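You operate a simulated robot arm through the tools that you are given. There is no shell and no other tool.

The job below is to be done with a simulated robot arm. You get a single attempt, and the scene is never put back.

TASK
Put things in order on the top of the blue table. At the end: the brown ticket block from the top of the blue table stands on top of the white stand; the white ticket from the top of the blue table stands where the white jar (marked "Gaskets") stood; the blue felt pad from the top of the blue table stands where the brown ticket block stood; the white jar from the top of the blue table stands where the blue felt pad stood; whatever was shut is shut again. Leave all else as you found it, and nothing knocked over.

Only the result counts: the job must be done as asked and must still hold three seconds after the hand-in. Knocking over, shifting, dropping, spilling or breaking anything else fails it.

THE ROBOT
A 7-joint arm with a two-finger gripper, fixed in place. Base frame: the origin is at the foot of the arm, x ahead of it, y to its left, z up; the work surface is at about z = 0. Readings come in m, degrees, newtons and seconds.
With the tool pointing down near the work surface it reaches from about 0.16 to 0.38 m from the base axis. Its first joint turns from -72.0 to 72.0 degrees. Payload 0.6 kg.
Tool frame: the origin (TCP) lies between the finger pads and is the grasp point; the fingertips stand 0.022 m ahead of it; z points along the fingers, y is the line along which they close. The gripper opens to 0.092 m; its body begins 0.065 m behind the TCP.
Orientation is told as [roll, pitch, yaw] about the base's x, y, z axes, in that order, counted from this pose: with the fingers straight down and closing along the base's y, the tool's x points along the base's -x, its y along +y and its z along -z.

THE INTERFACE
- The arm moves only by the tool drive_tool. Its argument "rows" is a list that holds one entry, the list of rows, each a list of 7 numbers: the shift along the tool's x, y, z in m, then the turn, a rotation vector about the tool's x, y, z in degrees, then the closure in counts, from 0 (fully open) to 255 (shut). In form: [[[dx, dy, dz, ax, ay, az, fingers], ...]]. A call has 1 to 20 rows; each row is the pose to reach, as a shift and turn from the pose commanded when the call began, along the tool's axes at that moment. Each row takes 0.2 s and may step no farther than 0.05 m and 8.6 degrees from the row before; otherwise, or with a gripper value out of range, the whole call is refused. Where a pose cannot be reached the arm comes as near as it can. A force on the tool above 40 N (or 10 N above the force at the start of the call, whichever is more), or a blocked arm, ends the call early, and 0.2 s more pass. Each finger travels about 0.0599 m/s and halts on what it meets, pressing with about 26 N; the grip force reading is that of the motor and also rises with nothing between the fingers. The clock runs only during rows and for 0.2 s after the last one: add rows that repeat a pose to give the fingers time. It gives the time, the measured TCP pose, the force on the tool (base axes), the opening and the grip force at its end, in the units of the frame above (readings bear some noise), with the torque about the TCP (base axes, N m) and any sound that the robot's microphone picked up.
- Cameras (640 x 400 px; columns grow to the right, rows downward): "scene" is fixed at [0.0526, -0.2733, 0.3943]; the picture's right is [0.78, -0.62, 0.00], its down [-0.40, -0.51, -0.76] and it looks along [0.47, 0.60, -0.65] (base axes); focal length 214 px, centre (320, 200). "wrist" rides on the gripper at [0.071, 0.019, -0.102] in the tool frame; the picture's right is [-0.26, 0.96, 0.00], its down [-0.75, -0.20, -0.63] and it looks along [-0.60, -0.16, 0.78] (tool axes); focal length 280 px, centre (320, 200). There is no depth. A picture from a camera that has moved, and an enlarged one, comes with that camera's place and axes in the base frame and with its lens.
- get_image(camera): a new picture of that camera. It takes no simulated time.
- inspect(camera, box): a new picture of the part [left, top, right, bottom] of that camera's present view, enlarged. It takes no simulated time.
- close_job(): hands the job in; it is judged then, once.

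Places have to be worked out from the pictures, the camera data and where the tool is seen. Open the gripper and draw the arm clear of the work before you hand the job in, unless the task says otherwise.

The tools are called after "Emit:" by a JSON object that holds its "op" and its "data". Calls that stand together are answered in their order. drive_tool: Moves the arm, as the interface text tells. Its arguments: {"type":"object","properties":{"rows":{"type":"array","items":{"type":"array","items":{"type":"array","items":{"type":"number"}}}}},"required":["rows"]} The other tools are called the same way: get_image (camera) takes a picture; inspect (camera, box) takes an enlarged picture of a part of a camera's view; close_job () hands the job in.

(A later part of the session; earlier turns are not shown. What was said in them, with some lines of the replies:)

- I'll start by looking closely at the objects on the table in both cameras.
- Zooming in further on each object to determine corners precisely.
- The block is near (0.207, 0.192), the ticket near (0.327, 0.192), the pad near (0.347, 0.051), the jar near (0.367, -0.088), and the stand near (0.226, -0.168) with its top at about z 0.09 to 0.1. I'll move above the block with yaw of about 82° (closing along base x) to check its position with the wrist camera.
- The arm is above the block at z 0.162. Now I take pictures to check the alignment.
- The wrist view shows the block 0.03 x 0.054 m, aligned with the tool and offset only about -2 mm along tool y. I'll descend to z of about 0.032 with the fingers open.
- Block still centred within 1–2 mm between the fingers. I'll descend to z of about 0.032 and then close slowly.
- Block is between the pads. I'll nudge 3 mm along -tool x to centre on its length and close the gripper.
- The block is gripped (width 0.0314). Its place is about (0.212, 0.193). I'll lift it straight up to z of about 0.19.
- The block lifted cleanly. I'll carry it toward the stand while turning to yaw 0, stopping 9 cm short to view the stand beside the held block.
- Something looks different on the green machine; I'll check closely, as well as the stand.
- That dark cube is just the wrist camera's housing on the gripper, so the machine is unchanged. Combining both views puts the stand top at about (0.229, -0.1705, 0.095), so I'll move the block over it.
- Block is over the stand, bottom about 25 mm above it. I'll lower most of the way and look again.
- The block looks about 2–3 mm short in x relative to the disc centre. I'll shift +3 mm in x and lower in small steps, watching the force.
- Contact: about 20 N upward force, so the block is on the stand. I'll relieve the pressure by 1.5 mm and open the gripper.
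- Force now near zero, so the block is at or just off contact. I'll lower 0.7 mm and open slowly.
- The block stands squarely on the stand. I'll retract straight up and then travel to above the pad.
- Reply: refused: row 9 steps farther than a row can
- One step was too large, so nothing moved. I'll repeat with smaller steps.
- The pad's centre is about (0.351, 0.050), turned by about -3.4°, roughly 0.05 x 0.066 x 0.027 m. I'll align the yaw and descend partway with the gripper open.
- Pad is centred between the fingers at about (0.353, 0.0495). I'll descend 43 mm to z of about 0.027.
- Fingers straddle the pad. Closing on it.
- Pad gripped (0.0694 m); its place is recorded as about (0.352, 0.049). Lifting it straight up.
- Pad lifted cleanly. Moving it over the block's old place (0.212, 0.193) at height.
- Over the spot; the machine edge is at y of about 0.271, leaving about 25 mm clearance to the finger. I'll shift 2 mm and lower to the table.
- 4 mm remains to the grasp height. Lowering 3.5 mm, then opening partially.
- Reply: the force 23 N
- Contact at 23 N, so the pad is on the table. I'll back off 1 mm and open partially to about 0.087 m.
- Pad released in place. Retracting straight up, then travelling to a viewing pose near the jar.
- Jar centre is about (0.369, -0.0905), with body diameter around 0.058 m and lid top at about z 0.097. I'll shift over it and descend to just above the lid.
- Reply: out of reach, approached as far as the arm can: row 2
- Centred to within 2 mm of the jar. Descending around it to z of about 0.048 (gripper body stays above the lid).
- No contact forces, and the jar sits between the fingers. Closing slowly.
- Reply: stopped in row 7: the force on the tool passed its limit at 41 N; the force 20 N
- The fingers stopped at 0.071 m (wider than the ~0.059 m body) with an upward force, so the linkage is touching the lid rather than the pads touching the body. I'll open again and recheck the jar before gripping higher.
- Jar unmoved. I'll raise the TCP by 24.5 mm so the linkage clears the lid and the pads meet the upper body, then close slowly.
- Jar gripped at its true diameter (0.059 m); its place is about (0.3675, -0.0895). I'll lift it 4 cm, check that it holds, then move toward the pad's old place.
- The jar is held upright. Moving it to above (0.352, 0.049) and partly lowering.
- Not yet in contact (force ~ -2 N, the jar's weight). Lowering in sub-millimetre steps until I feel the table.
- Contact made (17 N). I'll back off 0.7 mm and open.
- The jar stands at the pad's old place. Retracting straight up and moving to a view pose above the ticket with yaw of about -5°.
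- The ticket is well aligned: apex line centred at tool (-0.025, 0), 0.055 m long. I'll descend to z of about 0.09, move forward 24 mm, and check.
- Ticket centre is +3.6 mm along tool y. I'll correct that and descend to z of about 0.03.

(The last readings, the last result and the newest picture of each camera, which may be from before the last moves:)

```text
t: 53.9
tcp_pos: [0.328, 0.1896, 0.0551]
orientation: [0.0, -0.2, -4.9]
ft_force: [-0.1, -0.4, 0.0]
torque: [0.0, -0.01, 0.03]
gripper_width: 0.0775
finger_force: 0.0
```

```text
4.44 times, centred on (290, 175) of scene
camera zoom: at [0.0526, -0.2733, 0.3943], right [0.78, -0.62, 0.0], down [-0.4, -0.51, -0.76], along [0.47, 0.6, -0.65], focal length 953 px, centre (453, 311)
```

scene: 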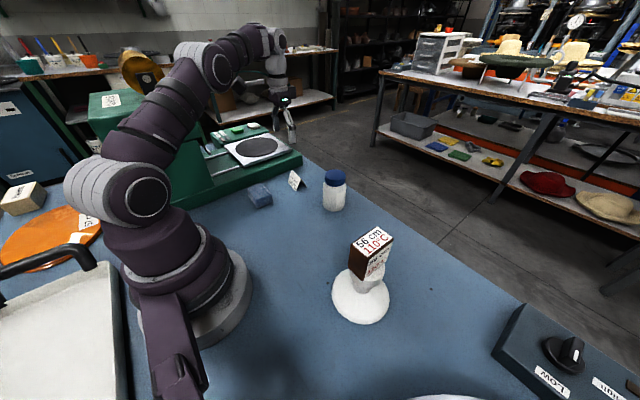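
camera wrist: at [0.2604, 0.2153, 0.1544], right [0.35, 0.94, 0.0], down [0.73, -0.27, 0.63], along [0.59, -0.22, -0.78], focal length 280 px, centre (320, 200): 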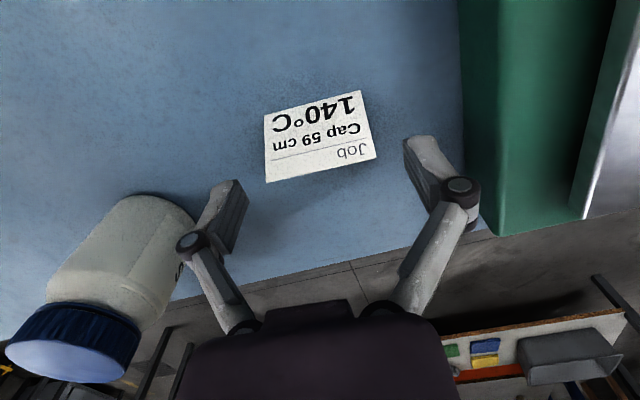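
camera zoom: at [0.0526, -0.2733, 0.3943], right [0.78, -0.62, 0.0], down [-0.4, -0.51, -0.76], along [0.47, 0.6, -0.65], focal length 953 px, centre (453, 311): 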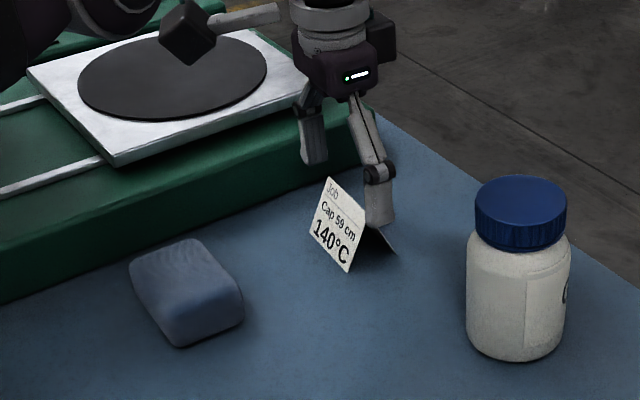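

Centred. Descending the last 23 mm.

Emit:
{"op": "drive_tool", "data": {"rows": [[[-0.0005, -0.0007, 0.01, 0, 0, 0, 40], [-0.0005, -0.0007, 0.018, 0, 0, 0, 40], [-0.0005, -0.0007, 0.023, 0, 0, 0, 40], [-0.0005, -0.0007, 0.023, 0, 0, 0, 40]]]}}

Emit:
{"op": "get_image", "data": {"camera": "wrist"}}

Emit:
{"op": "inspect", "data": {"camera": "scene", "box": [240, 130, 340, 220]}}

```text
t: 54.9
tcp_pos: [0.3309, 0.1906, 0.0304]
orientation: [0.0, 0.0, -5.0]
ft_force: [-0.3, 0.1, 1.2]
torque: [-0.01, -0.01, 0.01]
gripper_width: 0.0775
finger_force: 0.0
```

```text
taken
camera wrist: at [0.2606, 0.2154, 0.1312], right [0.35, 0.94, 0.0], down [0.73, -0.27, 0.63], along [0.59, -0.22, -0.78], focal length 280 px, centre (320, 200)
```

wrist: 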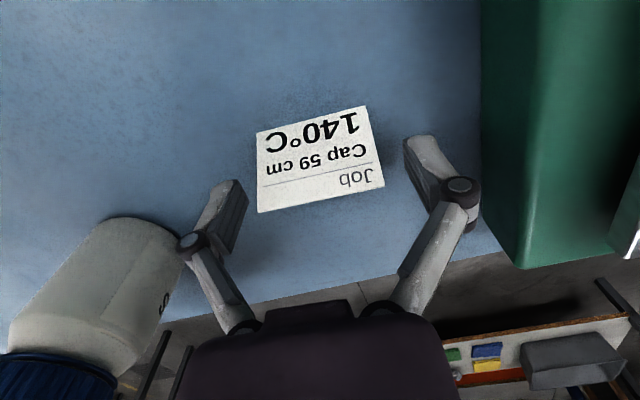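

```text
4.44 times, centred on (290, 175) of scene
camera zoom: at [0.0526, -0.2733, 0.3943], right [0.78, -0.62, 0.0], down [-0.4, -0.51, -0.76], along [0.47, 0.6, -0.65], focal length 953 px, centre (453, 311)
```

zoom: 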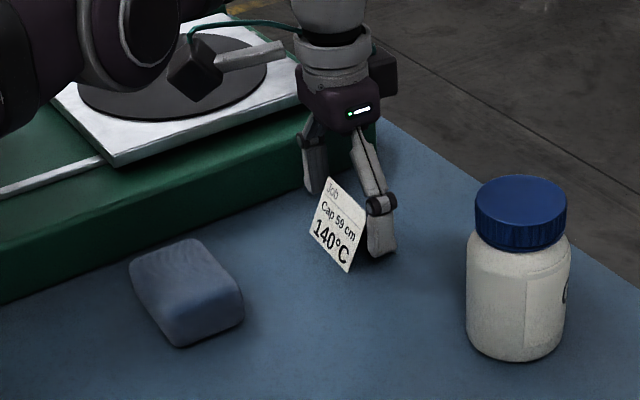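

Ticket is between the fingertips. Closing gently along its ridge.

Emit:
{"op": "drive_tool", "data": {"rows": [[[0, -0.0008, 0, 0, 0, 0, 60], [0, -0.0008, 0, 0, 0, 0, 75], [0, -0.0008, 0, 0, 0, 0, 90], [0, -0.0008, 0, 0, 0, 0, 100], [0, -0.0008, 0, 0, 0, 0, 110], [0, -0.0008, 0, 0, 0, 0, 120], [0, -0.0008, 0, 0, 0, 0, 120]]]}}

Emit:
{"op": "get_image", "data": {"camera": "wrist"}}

Emit:
{"op": "inspect", "data": {"camera": "scene", "box": [240, 130, 340, 220]}}

```text
t: 56.5
tcp_pos: [0.3301, 0.1901, 0.0311]
orientation: [0.0, -0.1, -5.1]
ft_force: [0.7, 0.7, 4.7]
torque: [-0.02, 0.01, -0.02]
gripper_width: 0.0542
finger_force: 26.1
```

```text
taken
camera wrist: at [0.2606, 0.2147, 0.1315], right [0.35, 0.94, 0.0], down [0.73, -0.27, 0.63], along [0.59, -0.22, -0.78], focal length 280 px, centre (320, 200)
```

wrist: 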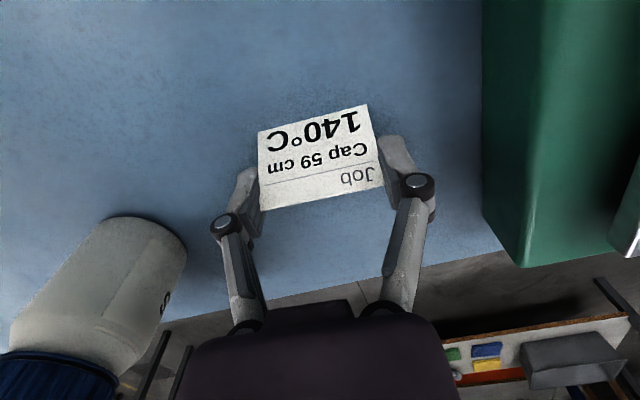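

```text
4.44 times, centred on (290, 175) of scene
camera zoom: at [0.0526, -0.2733, 0.3943], right [0.78, -0.62, 0.0], down [-0.4, -0.51, -0.76], along [0.47, 0.6, -0.65], focal length 953 px, centre (453, 311)
```

zoom: 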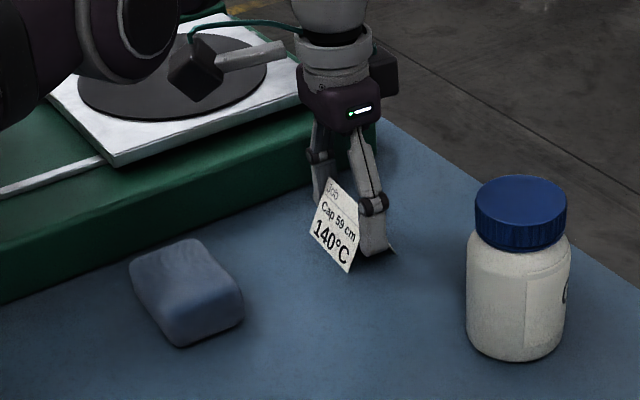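

Ticket gripped (0.054 m). Lifting slowly, then drawing inward as I rise.

Emit:
{"op": "drive_tool", "data": {"rows": [[[0, 0, -0.005, 0, 0, 0, 120], [0, 0, -0.015, 0, 0, 0, 120], [0.003, 0, -0.035, 0, 0, 0, 120], [0.01, 0, -0.06, 0, 0, 0, 120], [0.02, 0, -0.085, 0, 0, 0, 120], [0.03, 0, -0.11, 0, 0, 0, 120], [0.04, 0, -0.13, 0, 0, 0, 120], [0.04, 0, -0.13, 0, 0, 0, 120]]]}}

Emit:
{"op": "get_image", "data": {"camera": "wrist"}}

Emit:
{"op": "get_image", "data": {"camera": "scene"}}

```text
t: 58.3
tcp_pos: [0.2886, 0.1939, 0.1623]
orientation: [0.0, -0.1, -5.0]
ft_force: [0.2, -0.8, 0.2]
torque: [0.01, 0.0, -0.04]
gripper_width: 0.054
finger_force: 26.6
```

```text
taken
camera wrist: at [0.2208, 0.2195, 0.2621], right [0.35, 0.94, 0.0], down [0.73, -0.27, 0.63], along [0.59, -0.22, -0.78], focal length 280 px, centre (320, 200)
```

wrist: 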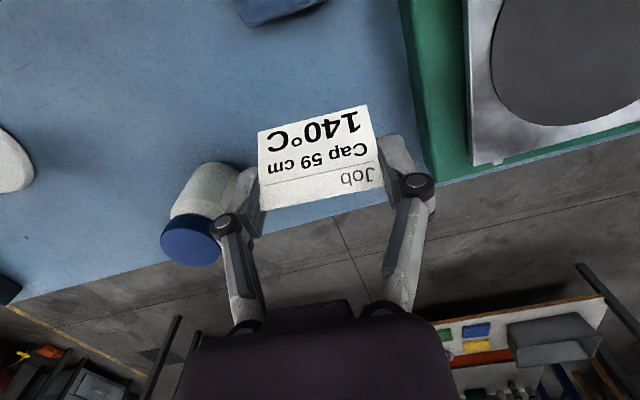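

```text
taken
```

scene: 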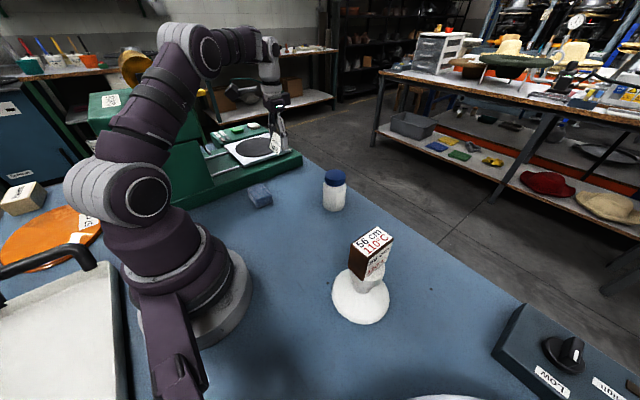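

Ticket held upright. Carrying it past the jar (well above the lid and inward of it) to (0.30, -0.09) at z 0.16.

Emit:
{"op": "drive_tool", "data": {"rows": [[[-0.0039, -0.0313, 0, 0, 0, 0, 120], [-0.0077, -0.0627, 0, 0, 0, 0, 120], [-0.0116, -0.094, 0, 0, 0, 0, 120], [-0.0154, -0.1253, 0, 0, 0, 0, 120], [-0.0193, -0.1567, 0, 0, 0, 0, 120], [-0.0231, -0.188, 0, 0, 0, 0, 120], [-0.027, -0.2193, 0, 0, 0, 0, 120], [-0.0308, -0.2507, 0, 0, 0, 0, 120], [-0.0347, -0.282, 0, 0, 0, 0, 120], [-0.0347, -0.282, 0, 0, 0, 0, 120]]]}}

Emit:
{"op": "get_image", "data": {"camera": "wrist"}}

Emit:
{"op": "get_image", "data": {"camera": "scene"}}

```text
t: 60.5
tcp_pos: [0.2992, -0.0922, 0.1613]
orientation: [0.1, -0.1, -4.9]
ft_force: [0.1, 0.3, -0.4]
torque: [-0.04, -0.02, 0.03]
gripper_width: 0.0536
finger_force: 25.9
```

```text
taken
camera wrist: at [0.2307, -0.0664, 0.2612], right [0.35, 0.94, 0.0], down [0.73, -0.27, 0.63], along [0.59, -0.22, -0.78], focal length 280 px, centre (320, 200)
```

wrist: 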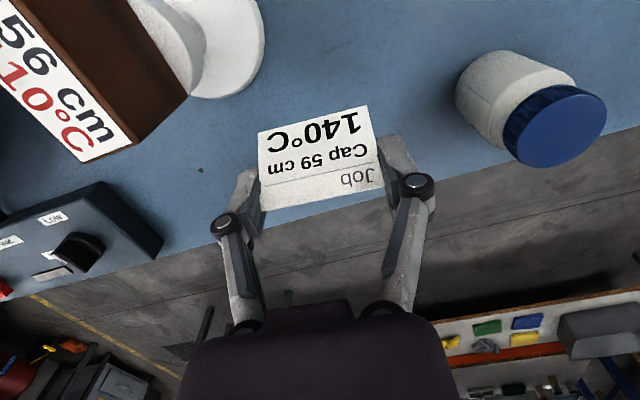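

```text
taken
```

scene: 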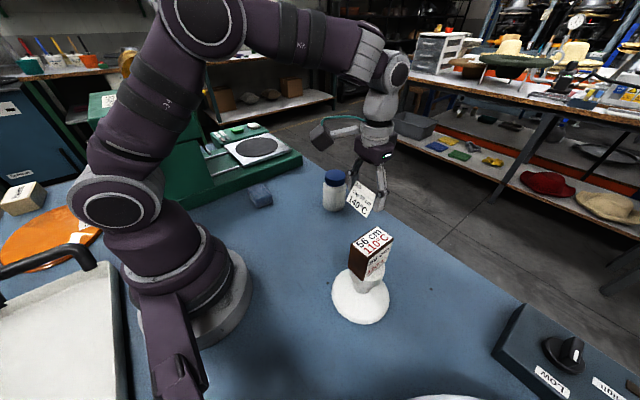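

Emit:
{"op": "drive_tool", "data": {"rows": [[[0, 0, 0.03, 0, 0, 0, 120], [-0.015, 0.002, 0.055, 0, 0, 0, 120], [-0.035, 0.004, 0.075, 0, 0, 0, 120], [-0.055, 0.006, 0.09, 0, 0, 0, 120], [-0.0674, 0.0079, 0.105, 0, 0, 0, 120], [-0.0674, 0.0079, 0.11, 0, 0, 0, 120], [-0.0674, 0.0079, 0.11, 0, 0, 0, 120]]]}}

Emit:
{"op": "get_image", "data": {"camera": "wrist"}}

Emit:
{"op": "inspect", "data": {"camera": "scene", "box": [310, 130, 450, 250]}}

```text
t: 62.1
tcp_pos: [0.3669, -0.0883, 0.0507]
orientation: [0.0, 0.0, -5.0]
ft_force: [0.1, 0.0, -0.5]
torque: [-0.02, -0.01, 0.02]
gripper_width: 0.0539
finger_force: 26.4
```

```text
taken
camera wrist: at [0.2992, -0.0637, 0.1514], right [0.35, 0.94, 0.0], down [0.73, -0.27, 0.63], along [0.59, -0.22, -0.78], focal length 280 px, centre (320, 200)
```

wrist: 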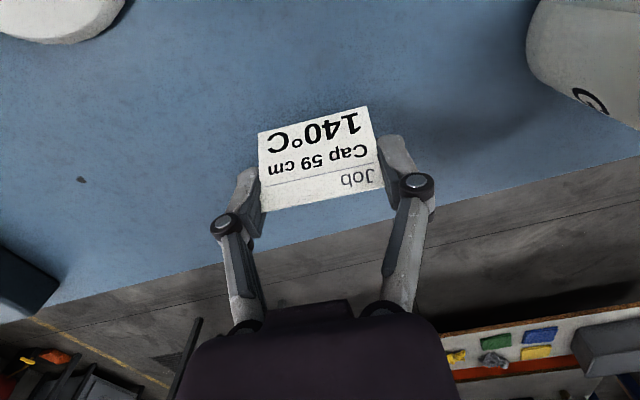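

```text
3.33 times, centred on (380, 190) of scene
camera zoom: at [0.0526, -0.2733, 0.3943], right [0.78, -0.62, 0.0], down [-0.4, -0.51, -0.76], along [0.47, 0.6, -0.65], focal length 715 px, centre (120, 233)
```

zoom: 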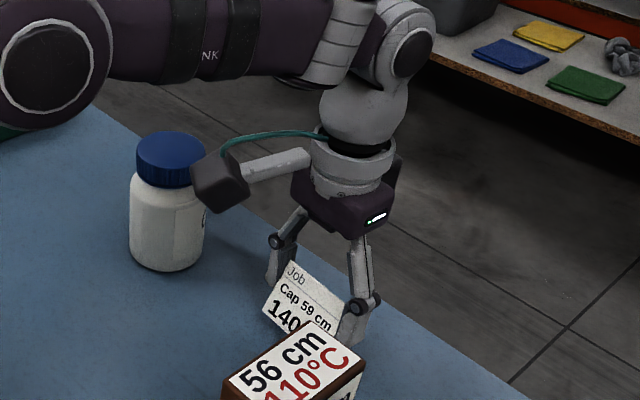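

Over the jar's old place at (0.368, -0.089). Lowering 18 mm, then in fine steps.

Emit:
{"op": "drive_tool", "data": {"rows": [[[0.0005, -0.0005, 0.008, 0, 0, 0, 120], [0.0005, -0.0005, 0.014, 0, 0, 0, 120], [0.0005, -0.0005, 0.018, 0, 0, 0, 120], [0.0005, -0.0005, 0.018, 0, 0, 0, 120]]]}}

Emit:
{"op": "get_image", "data": {"camera": "wrist"}}

Emit:
{"op": "inspect", "data": {"camera": "scene", "box": [310, 130, 450, 250]}}

```text
t: 63.1
tcp_pos: [0.3672, -0.0889, 0.0339]
orientation: [0.0, -0.1, -5.0]
ft_force: [-0.9, 0.2, -0.3]
torque: [0.02, 0.02, -0.01]
gripper_width: 0.0539
finger_force: 25.9
```

```text
taken
camera wrist: at [0.2987, -0.0644, 0.1332], right [0.35, 0.94, 0.0], down [0.73, -0.27, 0.63], along [0.59, -0.22, -0.78], focal length 280 px, centre (320, 200)
```

wrist: 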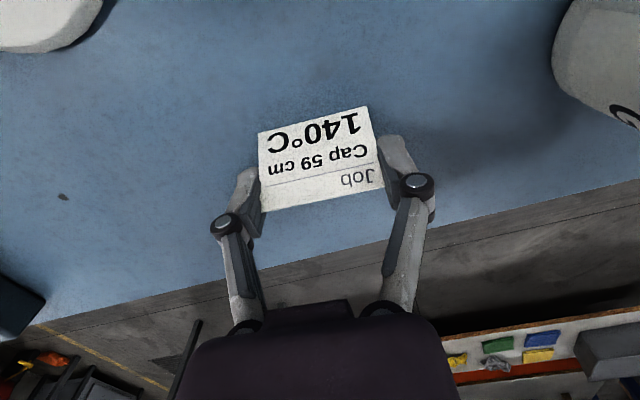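

```text
3.33 times, centred on (380, 190) of scene
camera zoom: at [0.0526, -0.2733, 0.3943], right [0.78, -0.62, 0.0], down [-0.4, -0.51, -0.76], along [0.47, 0.6, -0.65], focal length 715 px, centre (120, 233)
```

zoom: 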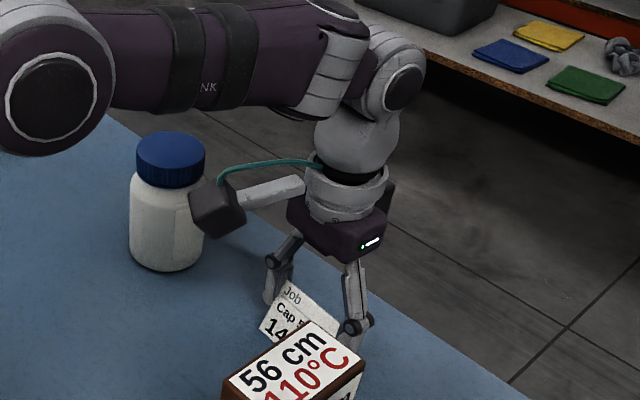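

Emit:
{"op": "drive_tool", "data": {"rows": [[[0, 0, 0.0008, 0, 0, 0, 120], [0, 0, 0.0015, 0, 0, 0, 120], [0, 0, 0.0015, 0, 0, 0, 120]]]}}

```text
t: 63.9
tcp_pos: [0.3663, -0.0882, 0.0331]
orientation: [0.0, -0.1, -5.0]
ft_force: [0.3, -0.5, 0.2]
torque: [0.01, -0.01, -0.02]
gripper_width: 0.0539
finger_force: 26.4
```

No contact yet. Another small step down.

Emit:
{"op": "drive_tool", "data": {"rows": [[[0, 0, 0.0008, 0, 0, 0, 120], [0, 0, 0.0012, 0, 0, 0, 120], [0, 0, 0.0012, 0, 0, 0, 120]]]}}

Emit:
{"op": "get_image", "data": {"camera": "wrist"}}

```text
t: 64.7
tcp_pos: [0.3676, -0.0877, 0.0317]
orientation: [0.0, -0.3, -5.0]
ft_force: [-0.2, 0.7, 5.1]
torque: [0.0, -0.01, 0.0]
gripper_width: 0.0535
finger_force: 26.2
```

```text
taken
camera wrist: at [0.2984, -0.0639, 0.1314], right [0.35, 0.94, 0.0], down [0.73, -0.27, 0.63], along [0.59, -0.22, -0.78], focal length 280 px, centre (320, 200)
```

wrist: 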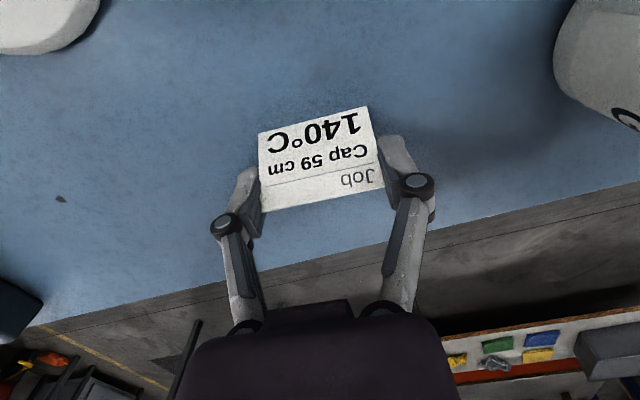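

Light contact (5 N) at the same height as when gripped. Opening the fingers gently.

Emit:
{"op": "drive_tool", "data": {"rows": [[[0, 0, 0, 0, 0, 0, 104], [0, 0, 0, 0, 0, 0, 98], [0, 0, 0, 0, 0, 0, 90], [0, 0, 0, 0, 0, 0, 75], [0, 0, 0, 0, 0, 0, 60], [0, 0, 0, 0, 0, 0, 40], [0, 0, 0, 0, 0, 0, 40]]]}}

Emit:
{"op": "get_image", "data": {"camera": "wrist"}}

Emit:
{"op": "inspect", "data": {"camera": "scene", "box": [310, 130, 450, 250]}}

```text
t: 66.3
tcp_pos: [0.3683, -0.0888, 0.0318]
orientation: [0.1, -0.2, -5.0]
ft_force: [-0.6, 0.3, -0.9]
torque: [0.0, -0.01, -0.01]
gripper_width: 0.0777
finger_force: 0.0
```

```text
taken
camera wrist: at [0.2983, -0.0639, 0.1313], right [0.35, 0.94, 0.0], down [0.73, -0.27, 0.63], along [0.59, -0.22, -0.78], focal length 280 px, centre (320, 200)
```

wrist: 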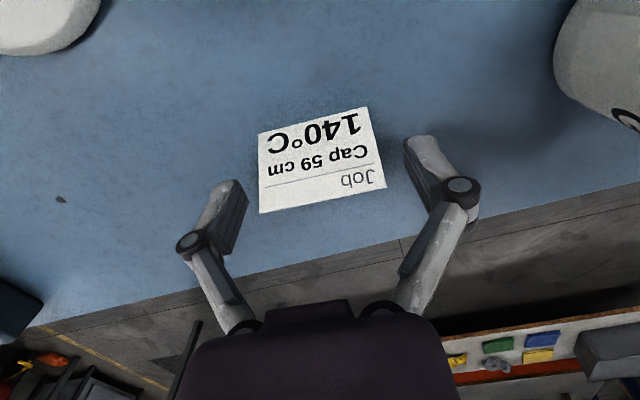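

```text
3.33 times, centred on (380, 190) of scene
camera zoom: at [0.0526, -0.2733, 0.3943], right [0.78, -0.62, 0.0], down [-0.4, -0.51, -0.76], along [0.47, 0.6, -0.65], focal length 715 px, centre (120, 233)
```

zoom: 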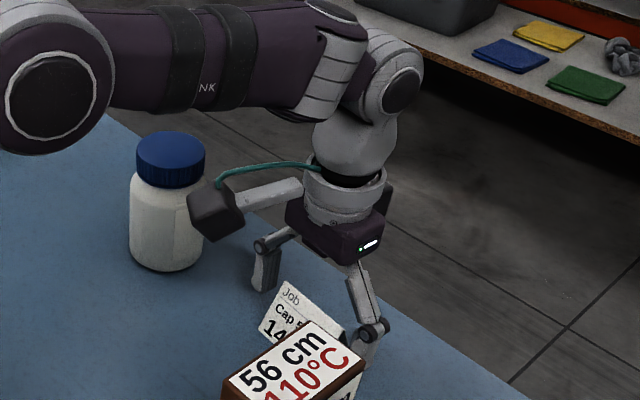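

Ticket stands free. Retracting straight up first, then inward and up to the home position.

Emit:
{"op": "drive_tool", "data": {"rows": [[[0, 0, -0.01, 0, 0, 0, 40], [0, 0, -0.025, 0, 0, 0, 40], [0, 0, -0.045, 0, 0, 0, 40], [0.002, 0, -0.065, 0, 0, 0, 20], [0.01, 0.005, -0.09, 0, 0, 0, 0], [0.025, 0.015, -0.115, 0, 0, 0, 0], [0.04, 0.03, -0.14, 0, 0, 0, 0], [0.055, 0.045, -0.165, 0, 0, -1, 0], [0.07, 0.06, -0.19, 0, 0, -2, 0], [0.085, 0.075, -0.215, 0, 0, -3, 0], [0.1, 0.085, -0.24, 0, 0, -4, 0], [0.11, 0.09, -0.255, 0, 0, -5, 0], [0.11, 0.09, -0.255, 0, 0, -5, 0]]]}}

Emit:
{"op": "get_image", "data": {"camera": "scene"}}

Emit:
{"op": "get_image", "data": {"camera": "wrist"}}

```text
t: 69.1
tcp_pos: [0.266, 0.0083, 0.2862]
orientation: [0.0, -0.2, -0.1]
ft_force: [-0.3, -0.4, 0.6]
torque: [0.04, -0.02, 0.04]
gripper_width: 0.092
finger_force: 0.1
```

```text
taken
```

scene: 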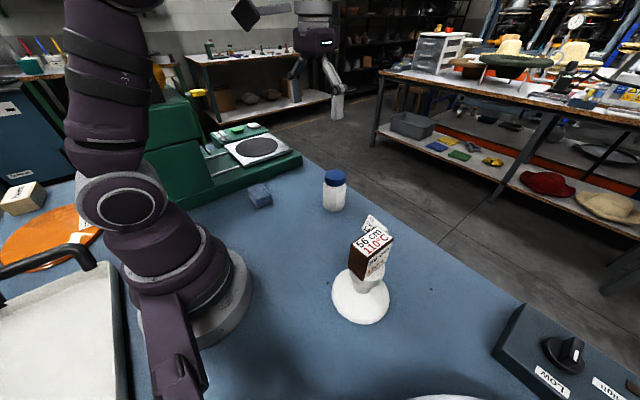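

```text
taken
camera wrist: at [0.1949, 0.0274, 0.3866], right [0.26, 0.97, 0.0], down [0.75, -0.2, 0.63], along [0.6, -0.16, -0.78], focal length 280 px, centre (320, 200)
```

wrist: 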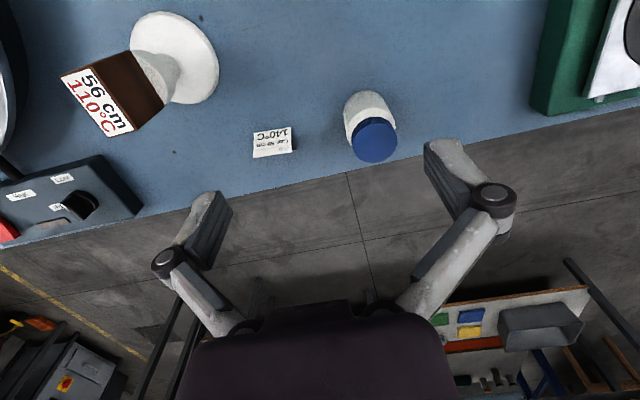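

Everything appears in place. A final close check of all the objects before handing in.

Emit:
{"op": "inspect", "data": {"camera": "scene", "box": [230, 160, 410, 330]}}

Emit:
{"op": "inspect", "data": {"camera": "wrist", "box": [50, 0, 420, 220]}}

Emit:
{"op": "inspect", "data": {"camera": "scene", "box": [310, 210, 420, 330]}}

```text
2.35 times, centred on (320, 245) of scene
camera zoom: at [0.0526, -0.2733, 0.3943], right [0.78, -0.62, 0.0], down [-0.4, -0.51, -0.76], along [0.47, 0.6, -0.65], focal length 505 px, centre (320, 94)
```

zoom: 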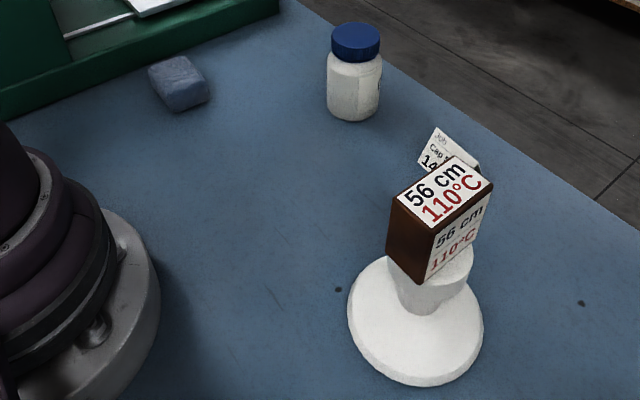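

```text
1.73 times, centred on (235, 110) of wrist
camera zoom: at [0.1949, 0.0274, 0.3866], right [0.26, 0.97, 0.0], down [0.75, -0.2, 0.63], along [0.6, -0.16, -0.78], focal length 485 px, centre (467, 356)
```

zoom: 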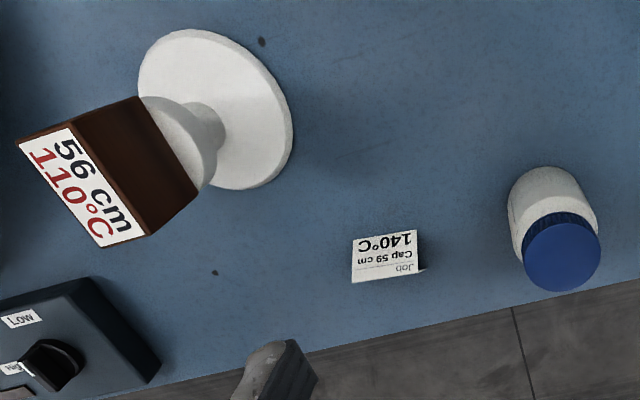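

```text
3.33 times, centred on (365, 270) of scene
camera zoom: at [0.0526, -0.2733, 0.3943], right [0.78, -0.62, 0.0], down [-0.4, -0.51, -0.76], along [0.47, 0.6, -0.65], focal length 715 px, centre (170, -33)
```

zoom: 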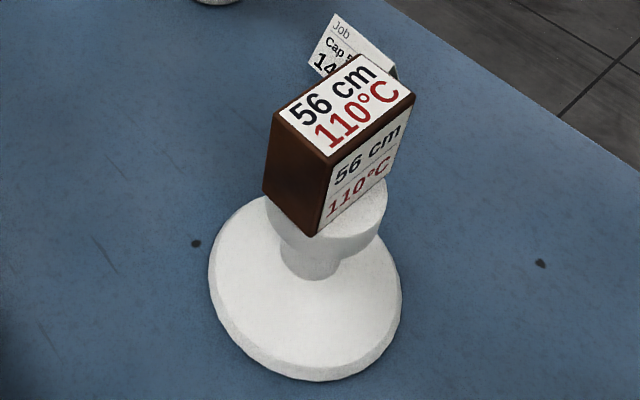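

All four objects are upright at their targets: block on the stand, pad at the block's old place, jar at the pad's old place and ticket at the jar's old place. The gripper is open and the arm is clear, so I'm handing in.

Emit:
{"op": "close_job", "data": {}}

```text
The job is handed in.
```

The job is handed in, with all four objects standing upright at their targets when I checked the final pictures:

- **Brown ticket block:** it stands on top of the white stand, roughly centred on the disc.
- **Blue felt pad:** it stands where the block was, at about (0.212, 0.193).
- **White jar:** it stands where the pad was, at about (0.353, 0.049).
- **White ticket:** it stands where the jar was, at about (0.368, -0.089).

The positions are my own estimates from the cameras, good to a few millimetres.

On the first try at gripping the jar, the finger linkage pressed on its lid and the arm stopped at its force limit. I opened the gripper, saw that the jar had not moved, and gripped it higher up on the body.

I found nothing that had to be opened, and the jar's lid stayed on throughout. I saw nothing else on the table moved or knocked over. The gripper was open and the arm drawn clear before handing in.
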